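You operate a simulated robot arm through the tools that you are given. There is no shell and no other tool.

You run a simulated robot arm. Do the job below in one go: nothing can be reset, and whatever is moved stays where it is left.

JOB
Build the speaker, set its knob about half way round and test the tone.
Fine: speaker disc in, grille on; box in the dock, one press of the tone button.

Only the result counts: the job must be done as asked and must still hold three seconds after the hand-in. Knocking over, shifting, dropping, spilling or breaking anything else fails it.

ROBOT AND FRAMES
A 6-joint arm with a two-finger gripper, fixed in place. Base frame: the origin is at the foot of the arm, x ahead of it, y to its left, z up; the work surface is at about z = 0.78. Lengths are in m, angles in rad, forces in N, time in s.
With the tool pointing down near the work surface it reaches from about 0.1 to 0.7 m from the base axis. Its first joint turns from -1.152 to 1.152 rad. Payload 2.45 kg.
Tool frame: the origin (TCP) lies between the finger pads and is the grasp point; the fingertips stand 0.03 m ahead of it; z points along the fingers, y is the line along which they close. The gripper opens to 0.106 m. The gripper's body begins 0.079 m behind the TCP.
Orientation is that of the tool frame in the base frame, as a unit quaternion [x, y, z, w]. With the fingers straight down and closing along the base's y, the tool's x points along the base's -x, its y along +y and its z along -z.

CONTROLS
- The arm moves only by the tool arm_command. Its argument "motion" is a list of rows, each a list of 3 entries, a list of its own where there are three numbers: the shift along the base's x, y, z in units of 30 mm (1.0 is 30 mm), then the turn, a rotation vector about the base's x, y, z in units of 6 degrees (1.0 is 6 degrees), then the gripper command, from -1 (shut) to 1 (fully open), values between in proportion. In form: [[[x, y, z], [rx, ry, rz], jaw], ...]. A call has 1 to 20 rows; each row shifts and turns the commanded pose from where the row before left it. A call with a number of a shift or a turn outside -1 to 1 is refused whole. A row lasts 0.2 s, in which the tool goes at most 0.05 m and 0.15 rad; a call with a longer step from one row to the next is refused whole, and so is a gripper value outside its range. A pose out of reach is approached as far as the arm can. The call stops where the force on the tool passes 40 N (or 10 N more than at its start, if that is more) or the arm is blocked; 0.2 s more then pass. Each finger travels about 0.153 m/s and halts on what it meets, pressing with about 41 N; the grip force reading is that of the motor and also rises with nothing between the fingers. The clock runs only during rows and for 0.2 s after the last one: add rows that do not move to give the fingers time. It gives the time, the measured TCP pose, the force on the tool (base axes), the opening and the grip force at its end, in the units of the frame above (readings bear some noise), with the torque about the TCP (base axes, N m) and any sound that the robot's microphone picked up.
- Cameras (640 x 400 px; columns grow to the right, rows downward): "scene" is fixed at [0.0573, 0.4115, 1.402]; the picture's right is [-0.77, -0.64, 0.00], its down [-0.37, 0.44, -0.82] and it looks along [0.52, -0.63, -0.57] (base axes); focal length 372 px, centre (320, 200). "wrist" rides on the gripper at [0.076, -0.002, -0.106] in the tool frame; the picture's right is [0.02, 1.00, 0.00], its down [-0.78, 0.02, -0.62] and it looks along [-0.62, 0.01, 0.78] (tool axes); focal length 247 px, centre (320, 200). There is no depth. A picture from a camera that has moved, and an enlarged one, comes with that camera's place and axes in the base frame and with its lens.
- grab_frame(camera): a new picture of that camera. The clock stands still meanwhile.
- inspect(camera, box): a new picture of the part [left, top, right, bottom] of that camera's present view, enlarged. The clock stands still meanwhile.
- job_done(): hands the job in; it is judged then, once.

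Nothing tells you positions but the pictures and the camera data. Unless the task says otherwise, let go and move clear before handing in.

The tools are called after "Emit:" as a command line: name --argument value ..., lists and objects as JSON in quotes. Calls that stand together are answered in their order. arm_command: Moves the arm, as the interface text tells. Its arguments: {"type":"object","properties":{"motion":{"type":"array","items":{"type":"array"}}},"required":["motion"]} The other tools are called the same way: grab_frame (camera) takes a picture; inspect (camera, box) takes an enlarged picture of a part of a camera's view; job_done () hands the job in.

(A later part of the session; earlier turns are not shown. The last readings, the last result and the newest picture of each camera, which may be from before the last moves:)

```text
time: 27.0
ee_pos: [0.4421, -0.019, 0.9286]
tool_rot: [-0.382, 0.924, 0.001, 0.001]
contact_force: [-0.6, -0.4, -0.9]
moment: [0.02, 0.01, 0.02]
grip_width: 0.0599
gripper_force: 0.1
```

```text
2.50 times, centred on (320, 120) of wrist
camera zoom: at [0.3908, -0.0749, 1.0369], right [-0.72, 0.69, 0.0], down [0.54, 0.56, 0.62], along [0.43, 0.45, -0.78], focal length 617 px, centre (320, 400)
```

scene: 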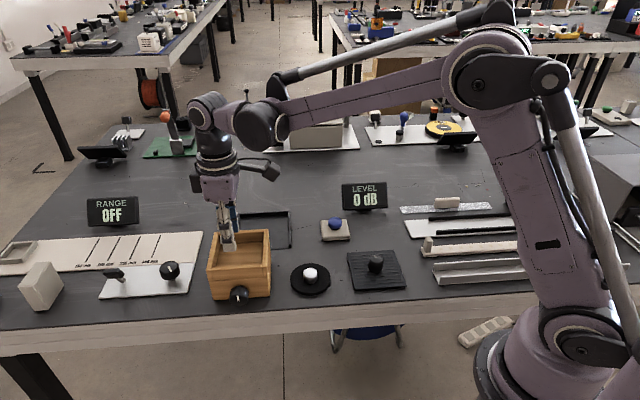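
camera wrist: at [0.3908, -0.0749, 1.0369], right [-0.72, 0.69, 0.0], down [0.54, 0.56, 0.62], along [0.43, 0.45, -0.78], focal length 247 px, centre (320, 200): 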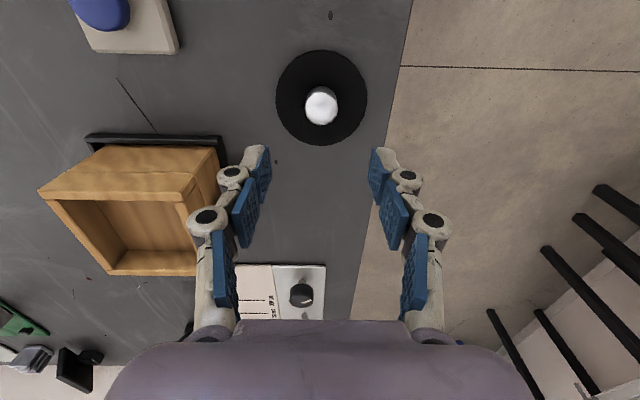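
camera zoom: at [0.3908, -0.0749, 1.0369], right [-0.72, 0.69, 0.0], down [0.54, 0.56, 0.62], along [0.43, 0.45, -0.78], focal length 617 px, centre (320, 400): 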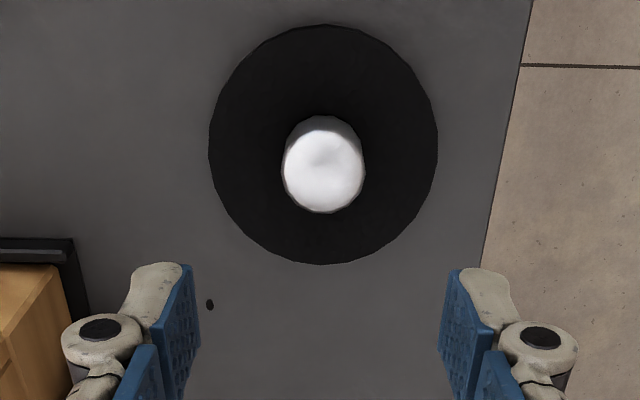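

The hub is centred under the tool. I descend and grip it.

Emit:
arm_command --motion '[[[0, 0, -0.8], [0, 0, 0], 0.13], [[0, 0, -0.8], [0, 0, 0], 0.13], [[0, 0, -0.8], [0, 0, 0], 0.13], [[0, 0, -0.6], [0, 0, 0], 0.13], [[0, 0, -0.35], [0, 0, 0], 0.13], [[0, 0, -0.2], [0, 0, 0], 0.13], [[0, 0, 0], [0, 0, 0], 0.13]]'

Emit:
inspect --camera "scene" --box '[260, 220, 360, 310]'

Emit:
grab_frame --camera "wrist"

```text
time: 28.6
ee_pos: [0.4442, -0.0209, 0.8234]
tool_rot: [-0.383, 0.924, 0.0, 0.002]
contact_force: [0.7, -0.1, -0.1]
moment: [-0.01, -0.01, -0.02]
grip_width: 0.0595
gripper_force: 0.0
```

```text
4.44 times, centred on (310, 265) of scene
camera zoom: at [0.0573, 0.4115, 1.402], right [-0.77, -0.64, 0.0], down [-0.37, 0.44, -0.82], along [0.52, -0.63, -0.57], focal length 1651 px, centre (364, -89)
```

zoom: 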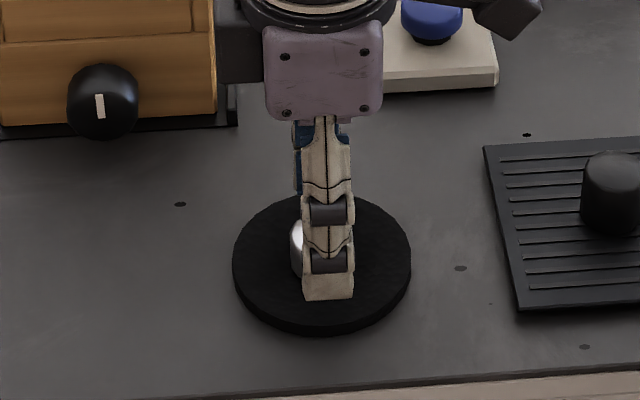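

```text
taken
camera wrist: at [0.3921, -0.0764, 0.931], right [-0.72, 0.69, 0.0], down [0.54, 0.56, 0.62], along [0.43, 0.45, -0.78], focal length 247 px, centre (320, 200)
```

wrist: 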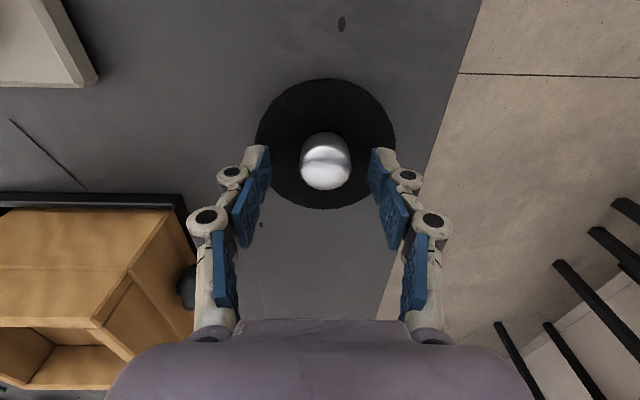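

Emit:
arm_command --motion '[[[0, 0, 0], [0, 0, 0], -0.2], [[0, 0, 0], [0, 0, 0], -0.6], [[0, 0, 0], [0, 0, 0], -1], [[0, 0, 0], [0, 0, 0], -1], [[0, 0, 0.2], [0, 0, 0], -1], [[0, 0, 0.3], [0, 0, 0], -1], [[0, 0, 0], [0, 0, 0], -1]]'

Emit:
grab_frame --camera "wrist"

Emit:
inspect --camera "scene" --box '[260, 220, 360, 310]'

```text
time: 30.2
ee_pos: [0.4443, -0.0203, 0.8379]
tool_rot: [-0.384, 0.924, 0.001, 0.001]
contact_force: [-0.6, -0.1, -0.8]
moment: [-0.01, 0.0, -0.02]
grip_width: 0.0308
gripper_force: 40.8
```

```text
taken
camera wrist: at [0.3919, -0.0756, 0.9455], right [-0.72, 0.69, 0.0], down [0.54, 0.56, 0.62], along [0.43, 0.45, -0.78], focal length 247 px, centre (320, 200)
```

wrist: 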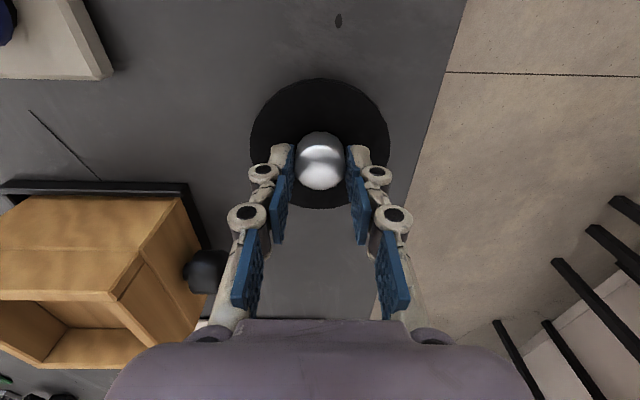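

```text
4.44 times, centred on (310, 265) of scene
camera zoom: at [0.0573, 0.4115, 1.402], right [-0.77, -0.64, 0.0], down [-0.37, 0.44, -0.82], along [0.52, -0.63, -0.57], focal length 1651 px, centre (364, -89)
```

zoom: 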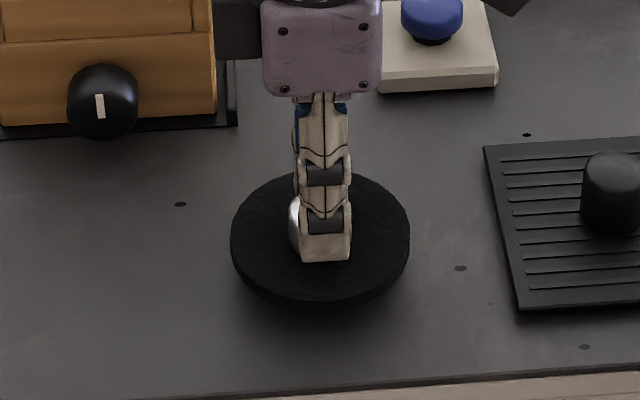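

The disc is held by its hub and hanging level. I lift it and carry it over the box pocket at about (0.646, -0.065).

Emit:
arm_command --motion '[[[0, 0, 0.8], [0, 0, 0], -1], [[0, 0, 0.9], [0, 0, 0], -1], [[0, 0, 0.9], [0, 0, 0], -1], [[0.3, -0.06, 0.9], [0, 0, 0], -1], [[0.6, -0.14, 0.57], [0, 0, 0], -1], [[0.85, -0.19, 0], [0, 0, 0], -1], [[0.85, -0.19, 0], [0, 0, 0], -1], [[0.85, -0.19, 0], [0, 0, 0], -1], [[0.85, -0.19, 0], [0, 0, 0], -1], [[0.85, -0.19, 0], [0, 0, 0], -1], [[0.85, -0.19, 0], [0, 0, 0], -1], [[0.5, -0.1, 0], [0, 0, 0], -1], [[0.22, -0.05, 0], [0, 0, 0], -1], [[0, 0, 0], [0, 0, 0], -1]]'

Emit:
grab_frame --camera "wrist"

Emit:
inspect --camera "scene" --box '[200, 130, 340, 260]'

```text
time: 33.2
ee_pos: [0.6463, -0.0651, 0.9606]
tool_rot: [-0.382, 0.924, 0.002, 0.001]
contact_force: [-0.2, -0.2, -1.2]
moment: [0.02, 0.03, 0.01]
grip_width: 0.0305
gripper_force: 41.6
```

```text
taken
camera wrist: at [0.5939, -0.1206, 1.0682], right [-0.72, 0.69, 0.0], down [0.54, 0.56, 0.62], along [0.43, 0.45, -0.78], focal length 247 px, centre (320, 200)
```

wrist: 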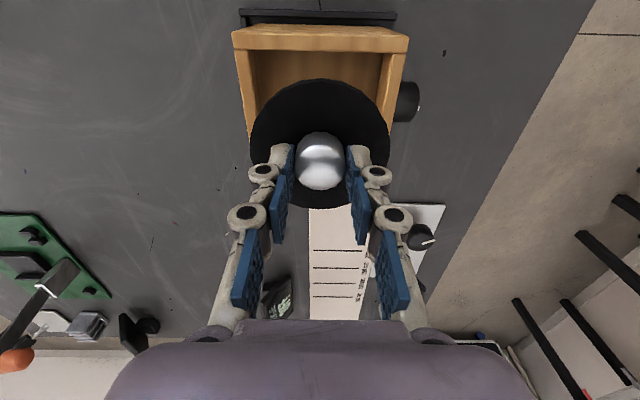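

```text
3.08 times, centred on (270, 195) of scene
camera zoom: at [0.0573, 0.4115, 1.402], right [-0.77, -0.64, 0.0], down [-0.37, 0.44, -0.82], along [0.52, -0.63, -0.57], focal length 1143 px, centre (474, 215)
```

zoom: 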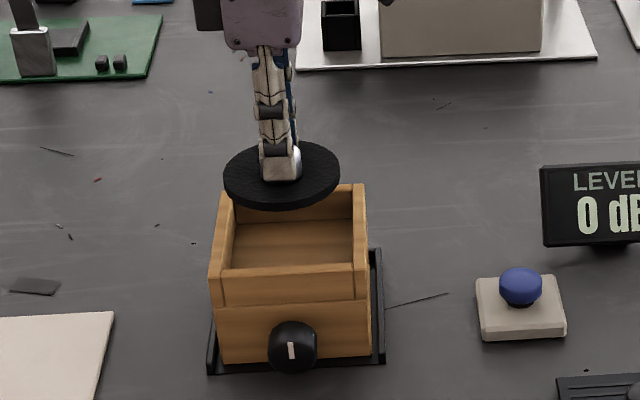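

Emit:
inspect --camera "wrist" --box '[220, 0, 420, 160]'

```text
2.50 times, centred on (320, 80) of wrist
camera zoom: at [0.5939, -0.1206, 1.0682], right [-0.72, 0.69, 0.0], down [0.54, 0.56, 0.62], along [0.43, 0.45, -0.78], focal length 617 px, centre (320, 500)
```

zoom: 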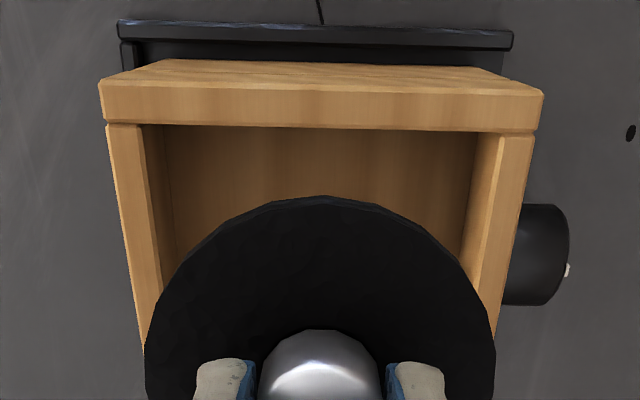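

The disc is centred over the pocket to within about 1 mm. I lower it in, slowly at the end.

Emit:
arm_command --motion '[[[0.03, -0.03, -0.4], [0, 0, 0], -1], [[0, 0, -0.5], [0, 0, 0], -1], [[0, 0, -0.5], [0, 0, 0], -1], [[0, 0, -0.4], [0, 0, 0], -1], [[0, 0, -0.3], [0, 0, 0], -1], [[0, 0, -0.15], [0, 0, 0], -1], [[0, 0, 0], [0, 0, 0], -1]]'

Emit:
grab_frame --camera "wrist"

Emit:
inspect --camera "scene" --box '[215, 160, 325, 260]'

```text
time: 34.8
ee_pos: [0.6471, -0.0653, 0.8934]
tool_rot: [-0.383, 0.924, 0.001, 0.0]
contact_force: [0.9, -0.3, -0.9]
moment: [0.01, -0.01, 0.01]
grip_width: 0.0307
gripper_force: 40.7
```

```text
taken
camera wrist: at [0.5952, -0.1203, 1.0002], right [-0.72, 0.69, 0.0], down [0.54, 0.56, 0.62], along [0.43, 0.45, -0.78], focal length 247 px, centre (320, 200)
```

wrist: 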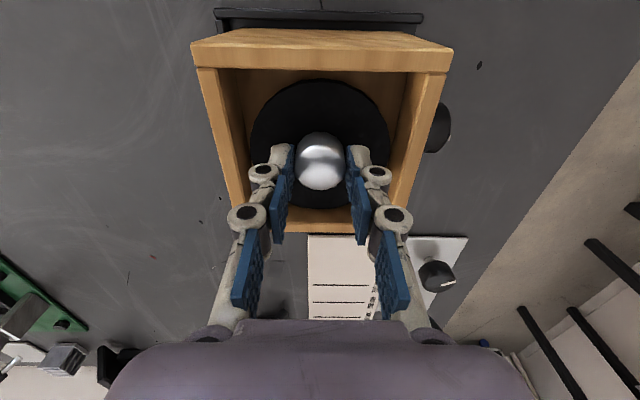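

```text
4.00 times, centred on (270, 210) of scene
camera zoom: at [0.0573, 0.4115, 1.402], right [-0.77, -0.64, 0.0], down [-0.37, 0.44, -0.82], along [0.52, -0.63, -0.57], focal length 1486 px, centre (520, 160)
```

zoom: 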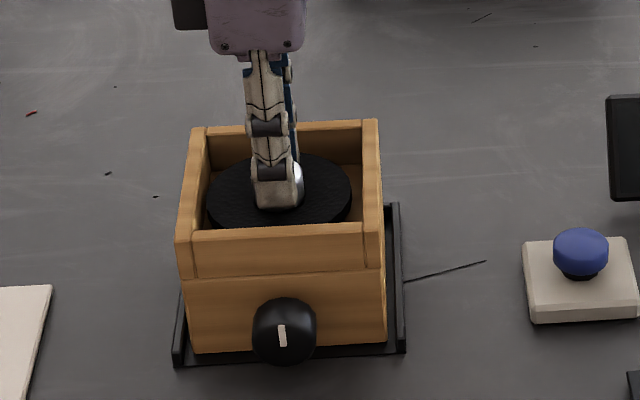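

The disc is inside the walls with clearance all round. I lower the last few millimetres in small steps.

Emit:
arm_command --motion '[[[0, 0, -0.1], [0, 0, 0], -1], [[0, 0, -0.05], [0, 0, 0], -1], [[0, 0, -0.05], [0, 0, 0], -1], [[0, 0, 0], [0, 0, 0], -1]]'

```text
time: 35.8
ee_pos: [0.6461, -0.0656, 0.8879]
tool_rot: [-0.382, 0.924, 0.001, 0.0]
contact_force: [-0.6, -1.5, -0.3]
moment: [0.0, -0.02, -0.01]
grip_width: 0.0307
gripper_force: 41.1
```

Emit:
arm_command --motion '[[[0, 0, -0.05], [0, 0, 0], -1], [[0, 0, -0.04], [0, 0, 0], -1], [[0, 0, 0], [0, 0, 0], -1]]'

```text
time: 36.6
ee_pos: [0.6455, -0.0653, 0.8857]
tool_rot: [-0.383, 0.924, 0.002, 0.001]
contact_force: [-0.7, 0.1, -1.4]
moment: [0.02, 0.01, 0.0]
grip_width: 0.0309
gripper_force: 41.0
```

Emit:
arm_command --motion '[[[0, 0, -0.05], [0, 0, 0], -1], [[0, 0, -0.05], [0, 0, 0], -1], [[0, 0, 0], [0, 0, 0], -1]]'

Emit:
inspect --camera "wrist" --box '[180, 20, 460, 240]'

```text
time: 37.4
ee_pos: [0.6461, -0.0646, 0.882]
tool_rot: [-0.383, 0.924, 0.001, 0.002]
contact_force: [6.1, -0.9, 34.3]
moment: [0.04, -0.33, -0.02]
grip_width: 0.0307
gripper_force: 41.4
```

```text
1.82 times, centred on (320, 130) of wrist
camera zoom: at [0.5944, -0.1209, 0.9897], right [-0.72, 0.69, 0.0], down [0.54, 0.56, 0.62], along [0.43, 0.45, -0.78], focal length 449 px, centre (320, 327)
```

zoom: 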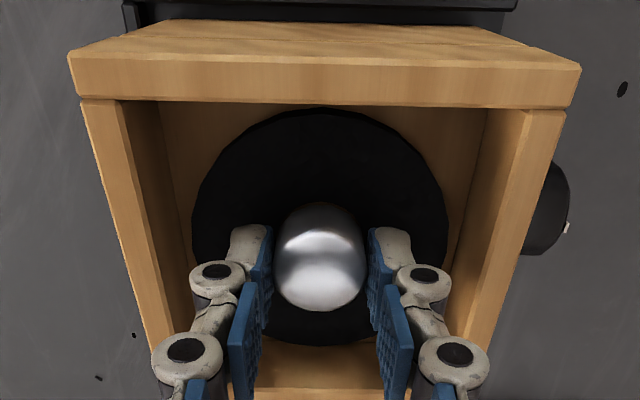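

The disc has met the pocket floor (34 N up). I ease off 1.5 mm, release it and rise.

Emit:
arm_command --motion '[[[0, 0, 0.05], [0, 0, 0], -1], [[0, 0, 0], [0, 0, 0], -0.8], [[0, 0, 0], [0, 0, 0], -0.4], [[0, 0, 0], [0, 0, 0], -0.15], [[0, 0, 0], [0, 0, 0], -0.15], [[0, 0, 0.4], [0, 0, 0], -0.15], [[0, 0, 0.8], [0, 0, 0], -0.15], [[0, 0, 0.9], [0, 0, 0], -0.15], [[0, 0, 0.9], [0, 0, 0], -0.15], [[0, 0, 0], [0, 0, 0], -0.15]]'

Emit:
grab_frame --camera "wrist"

Emit:
inspect --camera "scene" --box '[215, 160, 325, 260]'

```text
time: 39.6
ee_pos: [0.6458, -0.065, 0.9725]
tool_rot: [-0.382, 0.924, 0.001, 0.001]
contact_force: [-0.8, -0.1, 0.1]
moment: [-0.02, -0.01, -0.01]
grip_width: 0.0452
gripper_force: 0.0
```

```text
taken
camera wrist: at [0.5947, -0.1214, 1.08], right [-0.72, 0.69, 0.0], down [0.54, 0.56, 0.62], along [0.43, 0.45, -0.78], focal length 247 px, centre (320, 200)
```

wrist: 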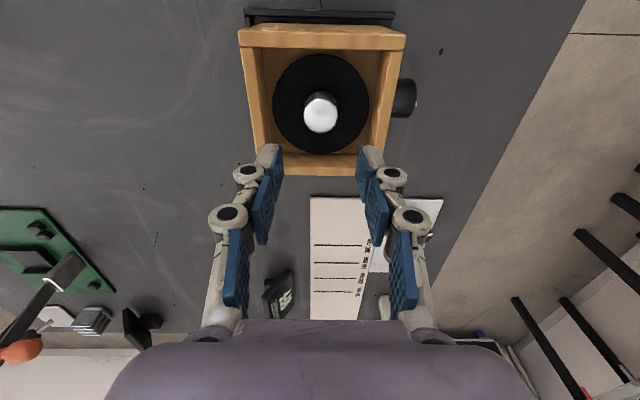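

```text
4.00 times, centred on (270, 210) of scene
camera zoom: at [0.0573, 0.4115, 1.402], right [-0.77, -0.64, 0.0], down [-0.37, 0.44, -0.82], along [0.52, -0.63, -0.57], focal length 1486 px, centre (520, 160)
```

zoom: 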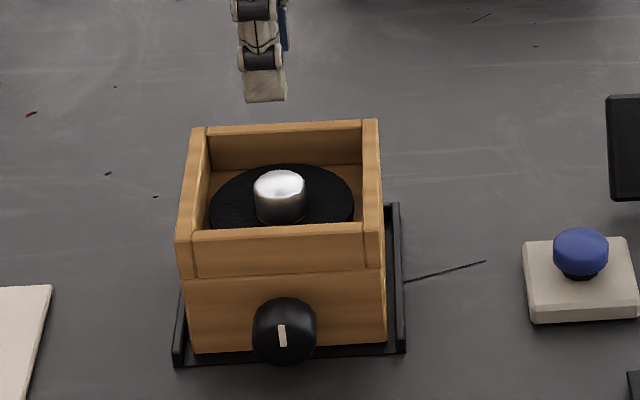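

The disc lies flat in the pocket. Next the grille: I move over its knob near (0.347, -0.139).

Emit:
arm_command --motion '[[[-0.6, -0.15, 0], [0, 0, 0], 0.13], [[-0.93, -0.23, 0], [0, 0, 0], 0.13], [[-0.93, -0.23, 0], [0, 0, 0], 0.13], [[-0.93, -0.23, 0], [0, 0, 0], 0.13], [[-0.93, -0.23, 0], [0, 0, 0], 0.13], [[-0.93, -0.23, 0], [0, 0, 0], 0.13], [[-0.93, -0.23, 0], [0, 0, 0], 0.13], [[-0.93, -0.23, 0], [0, 0, 0], 0.13], [[-0.93, -0.23, -0.3], [0, 0, 0], 0.13], [[-0.93, -0.23, -0.4], [0, 0, 0], 0.13], [[-0.93, -0.23, -0.4], [0, 0, 0], 0.13], [[-0.06, -0.02, 0], [0, 0, 0], 0.13], [[0, 0, 0], [0, 0, 0], 0.13]]'

Emit:
grab_frame --camera "wrist"

Emit:
inspect --camera "wrist" --box '[220, 10, 420, 190]'

```text
time: 42.4
ee_pos: [0.3481, -0.1394, 0.9413]
tool_rot: [-0.383, 0.924, 0.002, 0.002]
contact_force: [0.6, -0.3, 0.4]
moment: [-0.06, 0.0, 0.02]
grip_width: 0.0598
gripper_force: 0.2
```

```text
taken
camera wrist: at [0.2965, -0.1944, 1.048], right [-0.72, 0.69, 0.0], down [0.54, 0.56, 0.62], along [0.43, 0.45, -0.78], focal length 247 px, centre (320, 200)
```

wrist: 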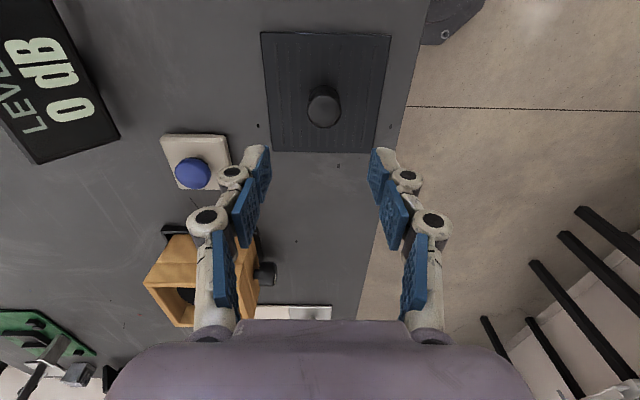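

```text
2.22 times, centred on (320, 100) of wrist
camera zoom: at [0.2965, -0.1944, 1.048], right [-0.72, 0.69, 0.0], down [0.54, 0.56, 0.62], along [0.43, 0.45, -0.78], focal length 549 px, centre (320, 422)
```

zoom: 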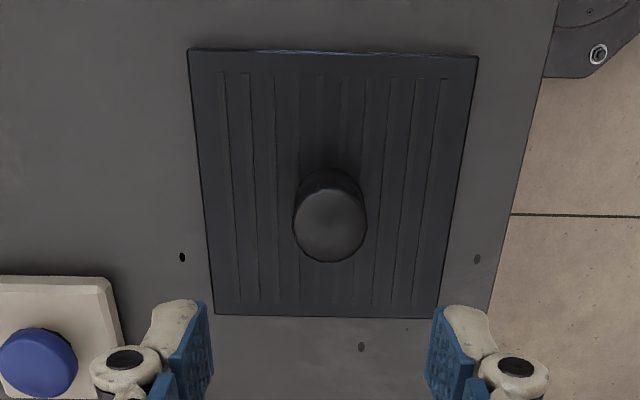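

The grille knob is about 5 mm off in y from the tool. I correct, descend and grip it.

Emit:
arm_command --motion '[[[0, 0.156, -0.5], [0, 0, 0], 0.13], [[0, 0, -0.8], [0, 0, 0], 0.13], [[0, 0, -0.8], [0, 0, 0], 0.13], [[0, 0, -0.8], [0, 0, 0], 0.13], [[0, 0, -0.6], [0, 0, 0], 0.13], [[0, 0, -0.3], [0, 0, 0], 0.13], [[0, 0, -0.12], [0, 0, 0], 0.13], [[0, 0, 0], [0, 0, 0], 0.13]]'

Emit:
grab_frame --camera "wrist"

```text
time: 44.2
ee_pos: [0.3462, -0.1353, 0.8214]
tool_rot: [-0.383, 0.924, 0.001, 0.002]
contact_force: [0.1, -0.1, -1.2]
moment: [0.06, -0.03, 0.01]
grip_width: 0.0597
gripper_force: 0.0
```

```text
taken
camera wrist: at [0.2956, -0.1905, 0.9291], right [-0.72, 0.69, 0.0], down [0.54, 0.56, 0.62], along [0.43, 0.45, -0.78], focal length 247 px, centre (320, 200)
```

wrist: 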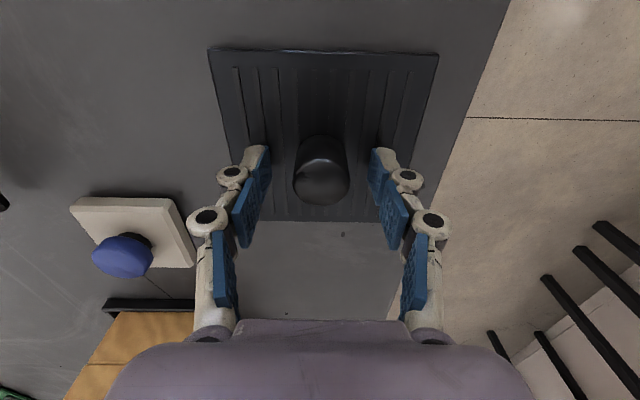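

Emit:
arm_command --motion '[[[0, 0, 0], [0, 0, 0], -0.2], [[0, 0, 0], [0, 0, 0], -0.6], [[0, 0, 0], [0, 0, 0], -1], [[0, 0, 0], [0, 0, 0], -1], [[0, 0, 0.2], [0, 0, 0], -1], [[0, 0, 0.3], [0, 0, 0], -1], [[0, 0, 0], [0, 0, 0], -1]]'

Emit:
grab_frame --camera "wrist"

Emit:
inspect --camera "scene" --box '[320, 210, 430, 310]'

```text
time: 45.8
ee_pos: [0.3476, -0.1346, 0.8379]
tool_rot: [-0.383, 0.924, 0.001, 0.001]
contact_force: [0.1, -0.6, -1.0]
moment: [-0.01, 0.0, -0.01]
grip_width: 0.0307
gripper_force: 41.8
```

```text
taken
camera wrist: at [0.296, -0.1901, 0.9447], right [-0.72, 0.69, 0.0], down [0.54, 0.56, 0.62], along [0.43, 0.45, -0.78], focal length 247 px, centre (320, 200)
```

wrist: 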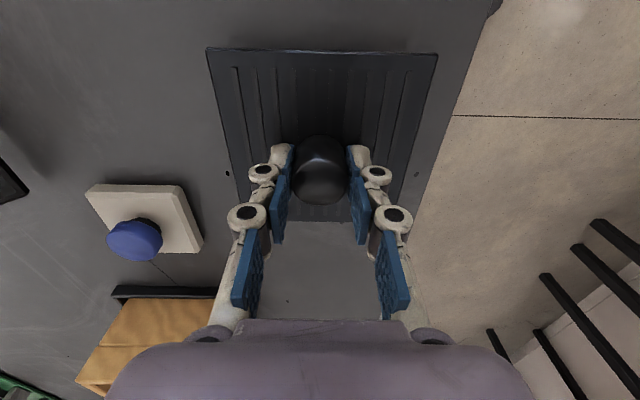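

```text
4.00 times, centred on (375, 260) of scene
camera zoom: at [0.0573, 0.4115, 1.402], right [-0.77, -0.64, 0.0], down [-0.37, 0.44, -0.82], along [0.52, -0.63, -0.57], focal length 1486 px, centre (100, -40)
```

zoom: 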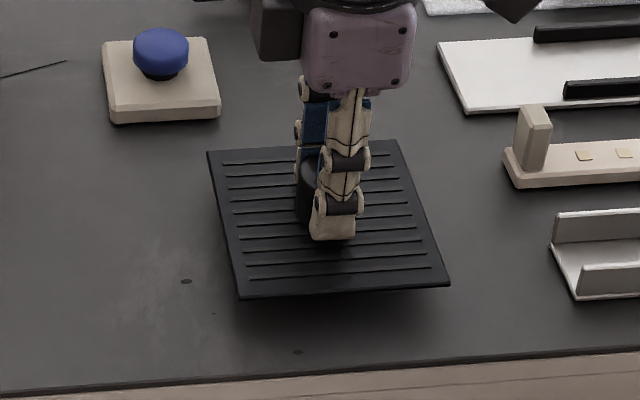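

The grille is held level and square. I lift and carry it above the box.

Emit:
arm_command --motion '[[[0, 0, 0.8], [0, 0, 0], -1], [[0, 0, 0.9], [0, 0, 0], -1], [[0, 0, 0.9], [0, 0, 0], -1], [[0, 0, 0.9], [0, 0, 0], -1], [[0.4, 0.09, 0.57], [0, 0, 0], -1], [[0.8, 0.19, 0], [0, 0, 0], -1], [[0.92, 0.21, 0], [0, 0, 0], -1], [[0.92, 0.21, 0], [0, 0, 0], -1], [[0.92, 0.21, 0], [0, 0, 0], -1], [[0.92, 0.21, 0], [0, 0, 0], -1], [[0.92, 0.21, 0], [0, 0, 0], -1], [[0.92, 0.21, 0], [0, 0, 0], -1], [[0.92, 0.21, 0], [0, 0, 0], -1], [[0.92, 0.21, 0], [0, 0, 0], -1], [[0.8, 0.2, 0], [0, 0, 0], -1], [[0.4, 0.11, 0], [0, 0, 0], -1], [[0.203, 0.05, 0], [0, 0, 0], -1], [[0, 0, 0], [0, 0, 0], -1]]'

Emit:
grab_frame --camera "wrist"

Emit:
inspect --camera "scene" --box '[200, 130, 340, 260]'

Emit:
inspect --camera "wrist" --box '[190, 0, 450, 190]'

```text
time: 49.6
ee_pos: [0.6481, -0.0656, 0.9584]
tool_rot: [-0.383, 0.924, 0.001, 0.002]
contact_force: [-0.6, 0.2, -1.1]
moment: [0.01, 0.0, 0.02]
grip_width: 0.0308
gripper_force: 40.8
```

```text
taken
camera wrist: at [0.5961, -0.1208, 1.0661], right [-0.72, 0.69, 0.0], down [0.54, 0.56, 0.62], along [0.43, 0.45, -0.78], focal length 247 px, centre (320, 200)
```

wrist: 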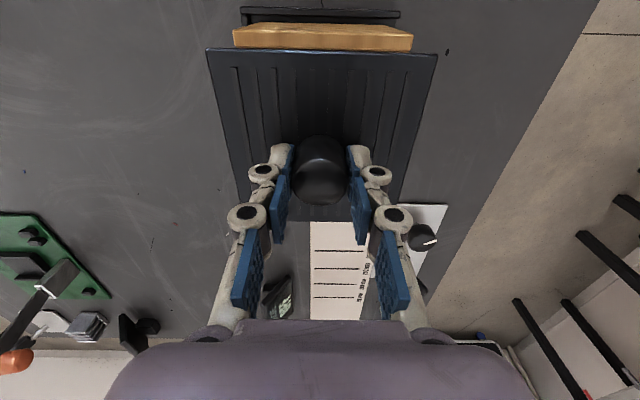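

```text
3.08 times, centred on (270, 195) of scene
camera zoom: at [0.0573, 0.4115, 1.402], right [-0.77, -0.64, 0.0], down [-0.37, 0.44, -0.82], along [0.52, -0.63, -0.57], focal length 1143 px, centre (474, 215)
```

zoom: 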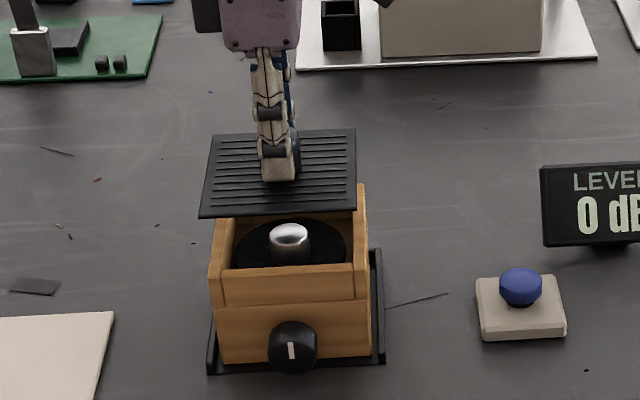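

```text
2.11 times, centred on (320, 95) of wrist
camera zoom: at [0.5961, -0.1208, 1.0661], right [-0.72, 0.69, 0.0], down [0.54, 0.56, 0.62], along [0.43, 0.45, -0.78], focal length 520 px, centre (320, 421)
```

zoom: 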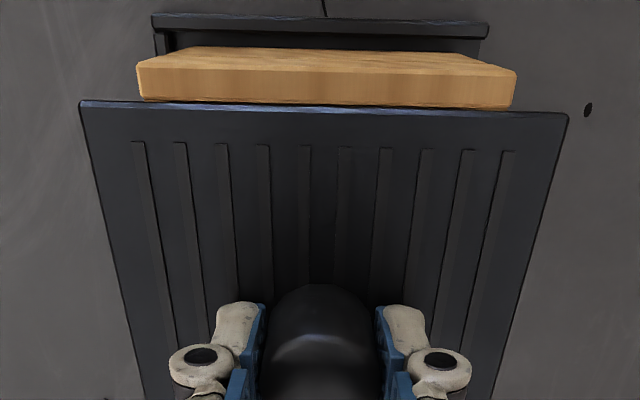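

Grille and box are aligned to about 2.5 mm; I apply the small correction and lower the grille on to the walls.

Emit:
arm_command --motion '[[[-0.07, -0.03, -0.3], [0, 0, 0], -1], [[0, 0, -0.4], [0, 0, 0], -1], [[0, 0, -0.4], [0, 0, 0], -1], [[0, 0, -0.2], [0, 0, 0], -1], [[0, 0, -0.08], [0, 0, 0], -1], [[0, 0, 0], [0, 0, 0], -1]]'

Emit:
inspect --camera "scene" --box '[215, 160, 325, 260]'

Emit:
inspect --camera "wrist" --box '[190, 0, 450, 240]'

```text
time: 51.0
ee_pos: [0.6441, -0.0666, 0.9187]
tool_rot: [-0.382, 0.924, 0.001, 0.001]
contact_force: [0.0, 0.3, -0.5]
moment: [0.01, 0.02, 0.01]
grip_width: 0.0307
gripper_force: 41.2
```

```text
4.00 times, centred on (270, 210) of scene
camera zoom: at [0.0573, 0.4115, 1.402], right [-0.77, -0.64, 0.0], down [-0.37, 0.44, -0.82], along [0.52, -0.63, -0.57], focal length 1486 px, centre (520, 160)
```

zoom: 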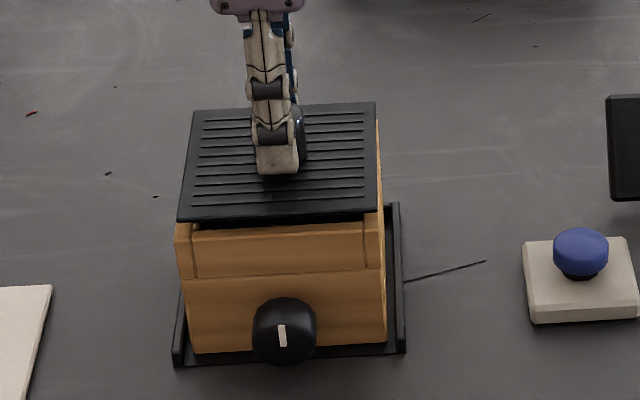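

```text
1.67 times, centred on (320, 120) of wrist
camera zoom: at [0.5927, -0.1219, 1.0258], right [-0.72, 0.69, 0.0], down [0.54, 0.56, 0.62], along [0.43, 0.45, -0.78], focal length 412 px, centre (320, 333)
```

zoom: 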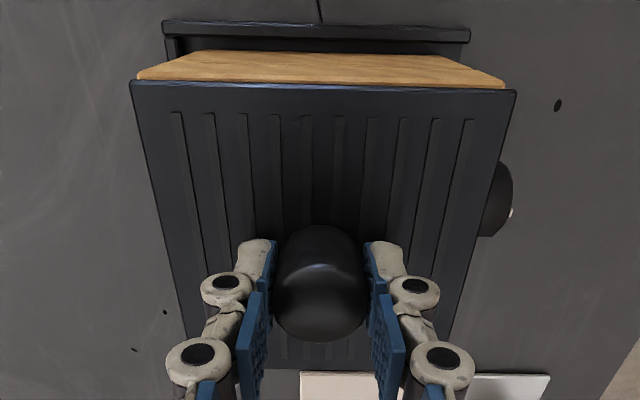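

Emit:
arm_command --motion '[[[0, 0, -0.1], [0, 0, 0], -1], [[0, 0, -0.07], [0, 0, 0], -1], [[0, 0, -0.05], [0, 0, 0], -1], [[0, 0, 0], [0, 0, 0], -1]]'

```text
time: 52.0
ee_pos: [0.644, -0.0656, 0.911]
tool_rot: [-0.383, 0.924, 0.001, 0.001]
contact_force: [0.2, -0.8, -0.7]
moment: [0.04, 0.01, -0.01]
grip_width: 0.0306
gripper_force: 40.7
```

Emit:
arm_command --motion '[[[0, 0, -0.04], [0, 0, 0], -1], [[0, 0, -0.03], [0, 0, 0], -1], [[0, 0, 0], [0, 0, 0], -1]]'

Emit:
inspect --camera "scene" --box '[225, 175, 305, 245]'

```text
time: 52.8
ee_pos: [0.6436, -0.0648, 0.9097]
tool_rot: [-0.382, 0.924, 0.002, 0.002]
contact_force: [-0.4, -0.5, -1.2]
moment: [0.02, 0.0, 0.0]
grip_width: 0.0308
gripper_force: 40.9
```

```text
5.71 times, centred on (265, 210) of scene
camera zoom: at [0.0573, 0.4115, 1.402], right [-0.77, -0.64, 0.0], down [-0.37, 0.44, -0.82], along [0.52, -0.63, -0.57], focal length 2123 px, centre (634, 143)
```

zoom: 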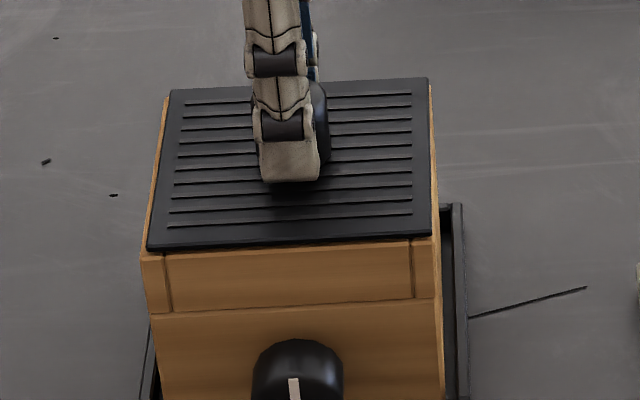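

Emit:
arm_command --motion '[[[0, 0, -0.03], [0, 0, 0], -1], [[0, 0, 0], [0, 0, 0], -1]]'

```text
time: 53.4
ee_pos: [0.644, -0.0658, 0.9086]
tool_rot: [-0.383, 0.924, 0.001, 0.001]
contact_force: [-0.7, -0.6, -0.2]
moment: [-0.05, -0.02, -0.01]
grip_width: 0.0309
gripper_force: 41.4
```

Emit:
arm_command --motion '[[[0, 0, -0.03], [0, 0, 0], -1], [[0, 0, 0], [0, 0, 0], -1]]'

```text
time: 54.0
ee_pos: [0.6454, -0.0656, 0.9079]
tool_rot: [-0.383, 0.924, 0.001, 0.001]
contact_force: [1.1, 0.5, 1.4]
moment: [0.03, -0.04, 0.01]
grip_width: 0.0306
gripper_force: 40.4
```

The grille just touches (+1.4 N). I release it and rise.

Emit:
arm_command --motion '[[[0, 0, 0], [0, 0, 0], -0.8], [[0, 0, 0], [0, 0, 0], -0.4], [[0, 0, 0], [0, 0, 0], 0], [[0, 0, 0], [0, 0, 0], 0], [[0, 0, 0.4], [0, 0, 0], 0], [[0, 0, 0.8], [0, 0, 0], 0], [[0, 0, 0.9], [0, 0, 0], 0], [[0, 0, 0], [0, 0, 0], 0]]'

Emit:
grab_frame --camera "wrist"

Emit:
inspect --camera "scene" --box '[215, 165, 315, 255]'

```text
time: 55.8
ee_pos: [0.6448, -0.0643, 0.9717]
tool_rot: [-0.383, 0.924, 0.001, 0.001]
contact_force: [0.0, -0.4, -0.4]
moment: [0.0, -0.02, 0.02]
grip_width: 0.0528
gripper_force: 0.0
```

```text
taken
camera wrist: at [0.5925, -0.1217, 1.0782], right [-0.72, 0.69, 0.0], down [0.54, 0.56, 0.62], along [0.43, 0.45, -0.78], focal length 247 px, centre (320, 200)
```

wrist: 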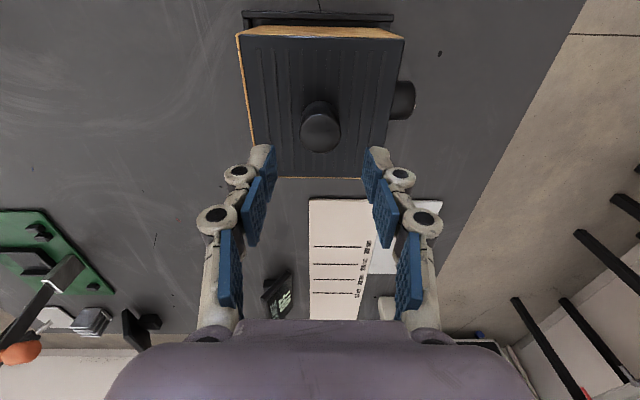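

```text
4.44 times, centred on (265, 210) of scene
camera zoom: at [0.0573, 0.4115, 1.402], right [-0.77, -0.64, 0.0], down [-0.37, 0.44, -0.82], along [0.52, -0.63, -0.57], focal length 1651 px, centre (564, 156)
```

zoom: 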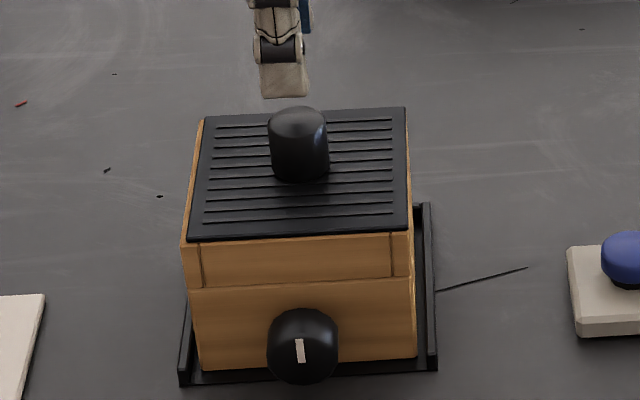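

The grille sits flat and centred. Next is the knob on the front: I turn the tool back to -45° (camera in front) above the knob at about (0.587, -0.006).

Emit:
arm_command --motion '[[[0, 0, 0.5], [0, 0, -1], 0.32], [[0, 0, 0.5], [0, 0, -1], 0.32], [[-0.3, 0.3, 0], [0, 0, -1], 0.32], [[-0.3, 0.3, 0], [0, 0, -1], 0.32], [[-0.3, 0.3, 0], [0, 0, -1], 0.32], [[-0.3, 0.3, 0], [0, 0, -1], 0.32], [[-0.3, 0.3, 0], [0, 0, -1], 0.32], [[-0.3, 0.3, 0], [0, 0, -1], 0.32], [[-0.133, 0.133, 0], [0, 0, -1], 0.32], [[0, 0, 0], [0, 0, -1], 0.32], [[0, 0, 0], [0, 0, -1], 0.32], [[0, 0, 0], [0, 0, -1], 0.32], [[0, 0, 0], [0, 0, -1], 0.32], [[0, 0, 0], [0, 0, -1], 0.32], [[0, 0, 0], [0, 0, -1], 0.32], [[0, 0, 0], [0, 0, 0], 0.32]]'

Emit:
grab_frame --camera "wrist"

Emit:
grab_frame --camera "scene"

```text
time: 59.2
ee_pos: [0.5857, -0.0082, 1.0]
tool_rot: [0.382, 0.924, 0.001, 0.002]
contact_force: [-0.8, 0.7, -0.5]
moment: [0.0, 0.0, 0.03]
grip_width: 0.07
gripper_force: 0.1
```

```text
taken
camera wrist: at [0.5323, 0.0446, 1.1077], right [0.69, 0.72, 0.0], down [0.56, -0.54, 0.62], along [0.45, -0.43, -0.78], focal length 247 px, centre (320, 200)
```

wrist: 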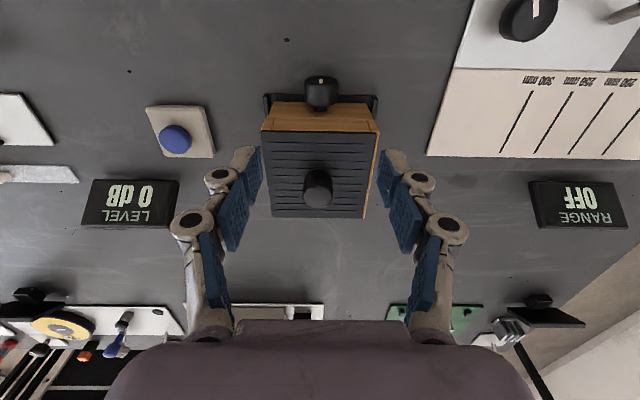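

```text
taken
```

scene: 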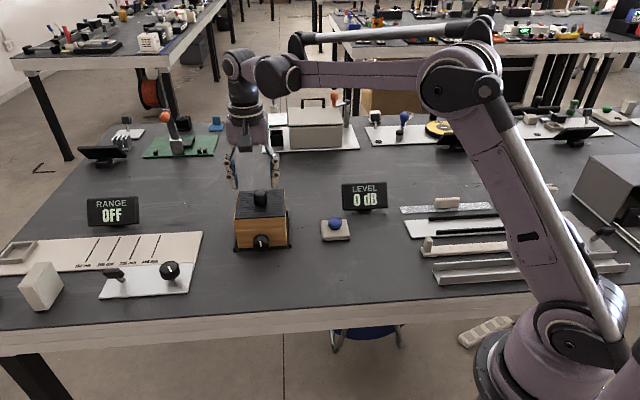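

Emit:
inspect --camera "wrist" --box '[255, 60, 385, 150]'

Emit:
inspect --camera "scene" --box '[230, 215, 295, 260]'

```text
4.44 times, centred on (320, 105) of wrist
camera zoom: at [0.5323, 0.0446, 1.1077], right [0.69, 0.72, 0.0], down [0.56, -0.54, 0.62], along [0.45, -0.43, -0.78], focal length 1098 px, centre (320, 622)
```

zoom: 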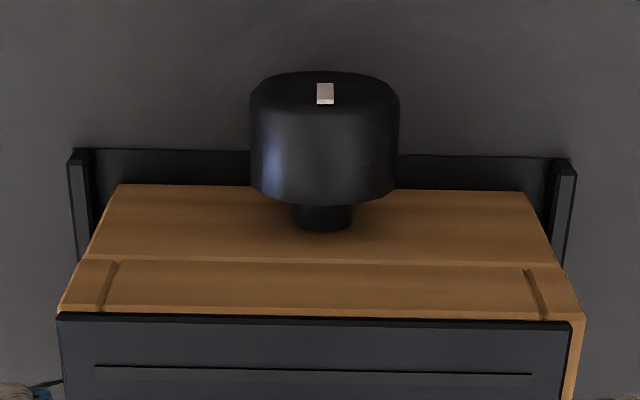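

```text
8.89 times, centred on (262, 238) of scene
camera zoom: at [0.0573, 0.4115, 1.402], right [-0.77, -0.64, 0.0], down [-0.37, 0.44, -0.82], along [0.52, -0.63, -0.57], focal length 3302 px, centre (831, -133)
```

zoom: 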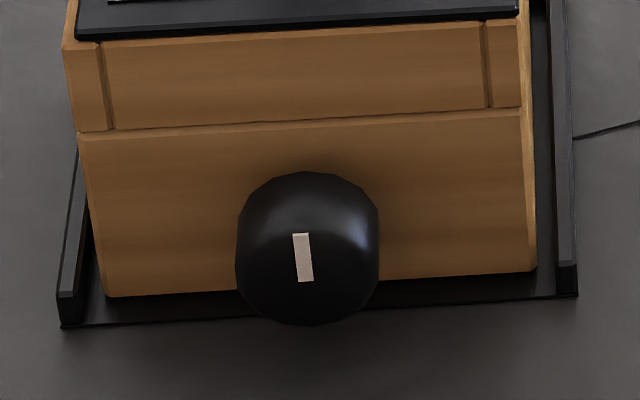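

The knob axis is near z = 0.82, and the tool is above it, about 23 mm in front of the box face. I descend with the fingers straddling the knob left and right.

Emit:
arm_command --motion '[[[0, 0, -0.8], [0, 0, 0], 0.32], [[0, 0, -0.9], [0, 0, 0], 0.32], [[0, 0, -0.9], [0, 0, 0], 0.32], [[0, 0, -0.9], [0, 0, 0], 0.32], [[0, 0, -0.6], [0, 0, 0], 0.32], [[0, 0, -0.3], [0, 0, 0], 0.32], [[0, 0, 0], [0, 0, 0], 0.32]]'

Emit:
grab_frame --camera "wrist"

Emit:
inspect --camera "scene" --box '[215, 165, 315, 265]'

```text
time: 60.8
ee_pos: [0.5851, -0.0085, 0.8692]
tool_rot: [0.382, 0.924, 0.0, 0.001]
contact_force: [-0.6, 0.4, -1.3]
moment: [-0.02, 0.0, 0.0]
grip_width: 0.0699
gripper_force: 0.1
```

```text
taken
camera wrist: at [0.5308, 0.0447, 0.9754], right [0.69, 0.72, 0.0], down [0.56, -0.54, 0.62], along [0.45, -0.43, -0.78], focal length 247 px, centre (320, 200)
```

wrist: 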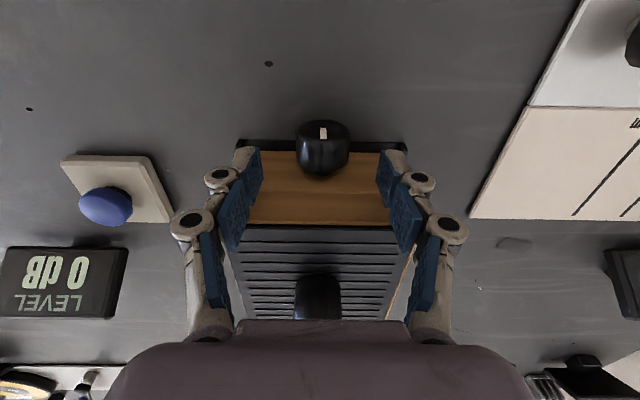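

```text
4.00 times, centred on (265, 215) of scene
camera zoom: at [0.0573, 0.4115, 1.402], right [-0.77, -0.64, 0.0], down [-0.37, 0.44, -0.82], along [0.52, -0.63, -0.57], focal length 1486 px, centre (540, 140)
```

zoom: 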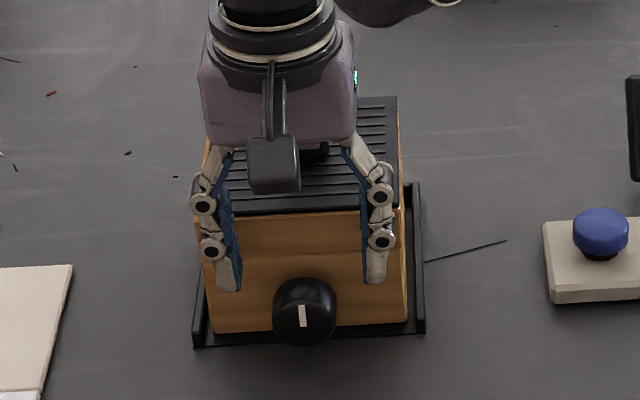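

Emit:
inspect --camera "wrist" --box '[270, 100, 370, 240]'

```text
2.86 times, centred on (320, 170) of wrist
camera zoom: at [0.5308, 0.0447, 0.9754], right [0.69, 0.72, 0.0], down [0.56, -0.54, 0.62], along [0.45, -0.43, -0.78], focal length 706 px, centre (320, 286)
```

zoom: 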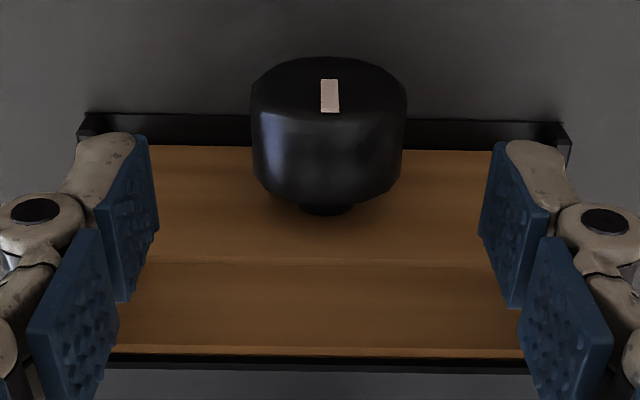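

Emit:
arm_command --motion '[[[0.024, 0.024, -0.5], [0, 0, 0], 0.32], [[0, 0, -0.4], [0, 0, 0], 0.32], [[0, 0, -0.1], [0, 0, 0], 0.32], [[0, 0, 0], [0, 0, 0], -0.1], [[0, 0, 0], [0, 0, 0], -0.25], [[0, 0, 0], [0, 0, 0], -1], [[0, 0, 0], [0, 0, 0], -1], [[0, 0, 0], [0, 0, 0], -1]]'

Emit:
grab_frame --camera "wrist"

Emit:
inspect --camera "scene" --box '[215, 165, 315, 265]'

```text
time: 62.6
ee_pos: [0.5856, -0.0059, 0.8381]
tool_rot: [0.382, 0.924, 0.001, 0.001]
contact_force: [2.2, 0.7, 0.3]
moment: [0.06, -0.08, 0.31]
grip_width: 0.0366
gripper_force: 41.1
```

```text
taken
camera wrist: at [0.5319, 0.0456, 0.9453], right [0.69, 0.72, 0.0], down [0.56, -0.54, 0.62], along [0.45, -0.43, -0.78], focal length 247 px, centre (320, 200)
```

wrist: 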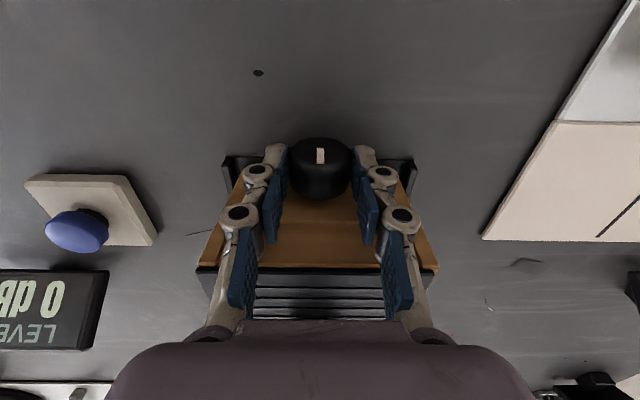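

```text
4.00 times, centred on (265, 215) of scene
camera zoom: at [0.0573, 0.4115, 1.402], right [-0.77, -0.64, 0.0], down [-0.37, 0.44, -0.82], along [0.52, -0.63, -0.57], focal length 1486 px, centre (540, 140)
```

zoom: 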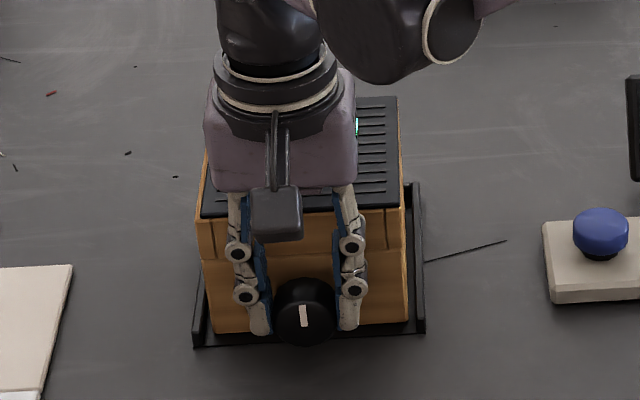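

The knob is gripped (0.0366 m). I turn it clockwise by 30° about its own axis and watch pointer, forces and display.

Emit:
arm_command --motion '[[[-0.0443, -0.0443, -0.0033], [0.7071, -0.7071, 0], -1], [[-0.0439, -0.0439, -0.0098], [0.7071, -0.7071, 0], -1], [[-0.0429, -0.0429, -0.0162], [0.7071, -0.7071, 0], -1], [[-0.0414, -0.0414, -0.0226], [0.7071, -0.7071, 0], -1], [[-0.0396, -0.0396, -0.0285], [0.7071, -0.7071, 0], -1], [[0, 0, 0], [0, 0, 0], -1]]'

Emit:
grab_frame --camera "scene"

Emit:
inspect --camera "scene" --box '[215, 165, 315, 265]'

Emit:
grab_frame --camera "wrist"

```text
time: 64.0
ee_pos: [0.5795, -0.0134, 0.8369]
tool_rot: [0.369, 0.892, 0.239, 0.101]
contact_force: [-0.5, -0.7, -5.0]
moment: [0.26, 0.38, 0.02]
grip_width: 0.0367
gripper_force: 40.7
```

```text
taken
```

scene: 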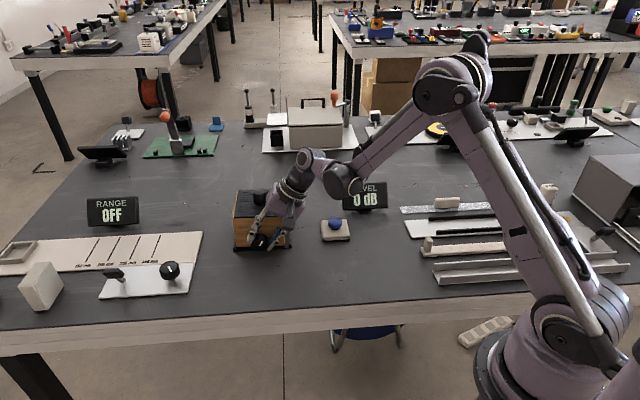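

```text
4.00 times, centred on (265, 215) of scene
camera zoom: at [0.0574, 0.4115, 1.402], right [-0.77, -0.64, 0.0], down [-0.37, 0.44, -0.82], along [0.52, -0.63, -0.57], focal length 1486 px, centre (540, 140)
```

zoom: 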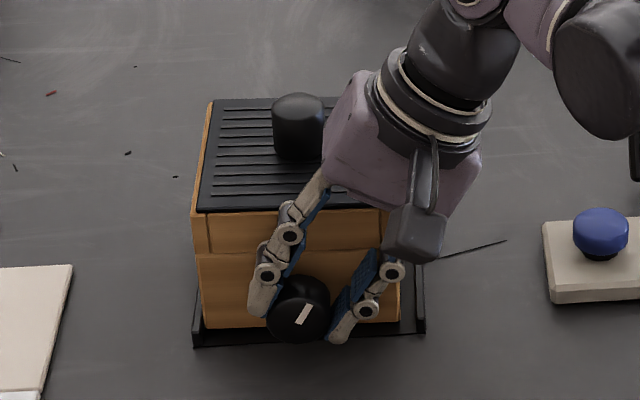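

```text
taken
camera wrist: at [0.489, 0.0018, 0.9289], right [0.6, 0.63, 0.5], down [0.34, -0.76, 0.55], along [0.73, -0.16, -0.67], focal length 247 px, centre (320, 200)
```

wrist: 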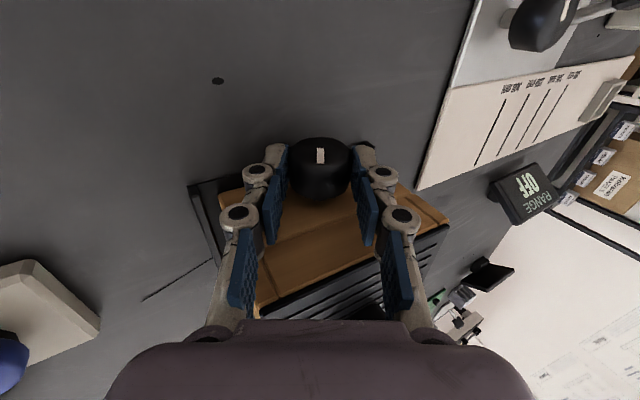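

The knob turned with the fingers, but the tool now carries about 5 N, so the box may have been nudged. I look closer before going on.

Emit:
inspect --camera "scene" --box '[225, 205, 300, 260]'

Emit:
inspect --camera "wrist" --box '[180, 100, 460, 320]'

```text
7.27 times, centred on (262, 232) of scene
camera zoom: at [0.0574, 0.4115, 1.402], right [-0.77, -0.64, 0.0], down [-0.37, 0.44, -0.82], along [0.52, -0.63, -0.57], focal length 2702 px, centre (738, -36)
```

zoom: 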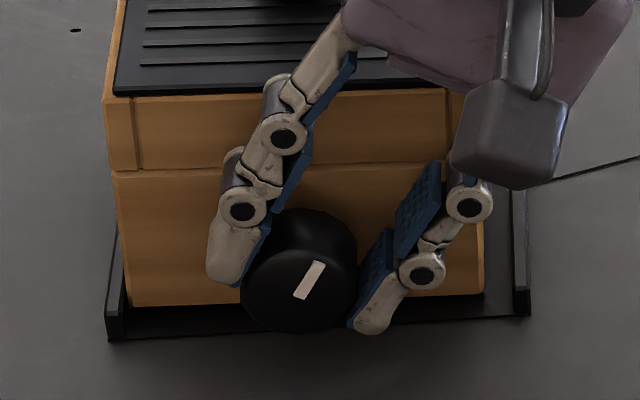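

```text
1.82 times, centred on (320, 210) of wrist
camera zoom: at [0.489, 0.0018, 0.9289], right [0.6, 0.63, 0.5], down [0.34, -0.76, 0.55], along [0.73, -0.16, -0.67], focal length 449 px, centre (320, 182)
```

zoom: 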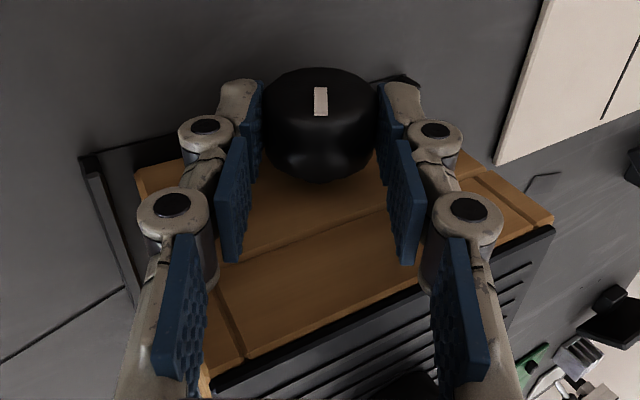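

The box was nudged about 3 mm to the left and slightly rolled because my turning radius was a little short. I correct the position, then continue to 60° with a larger radius.

Emit:
arm_command --motion '[[[-0.066, -0.066, -0.04], [0, 0, 0], -1], [[0, 0, 0], [0, 0, 0], -1]]'

Emit:
inspect --camera "scene" --box '[225, 205, 300, 260]'

```text
time: 64.6
ee_pos: [0.5788, -0.0163, 0.8351]
tool_rot: [0.371, 0.892, 0.238, 0.1]
contact_force: [-0.4, 0.0, -7.3]
moment: [0.29, 0.4, 0.01]
grip_width: 0.0369
gripper_force: 41.2
```

```text
7.27 times, centred on (262, 232) of scene
camera zoom: at [0.0574, 0.4115, 1.402], right [-0.77, -0.64, 0.0], down [-0.37, 0.44, -0.82], along [0.52, -0.63, -0.57], focal length 2702 px, centre (738, -36)
```

zoom: 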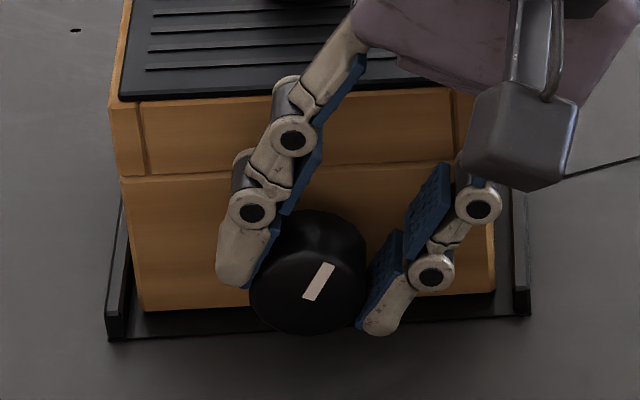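

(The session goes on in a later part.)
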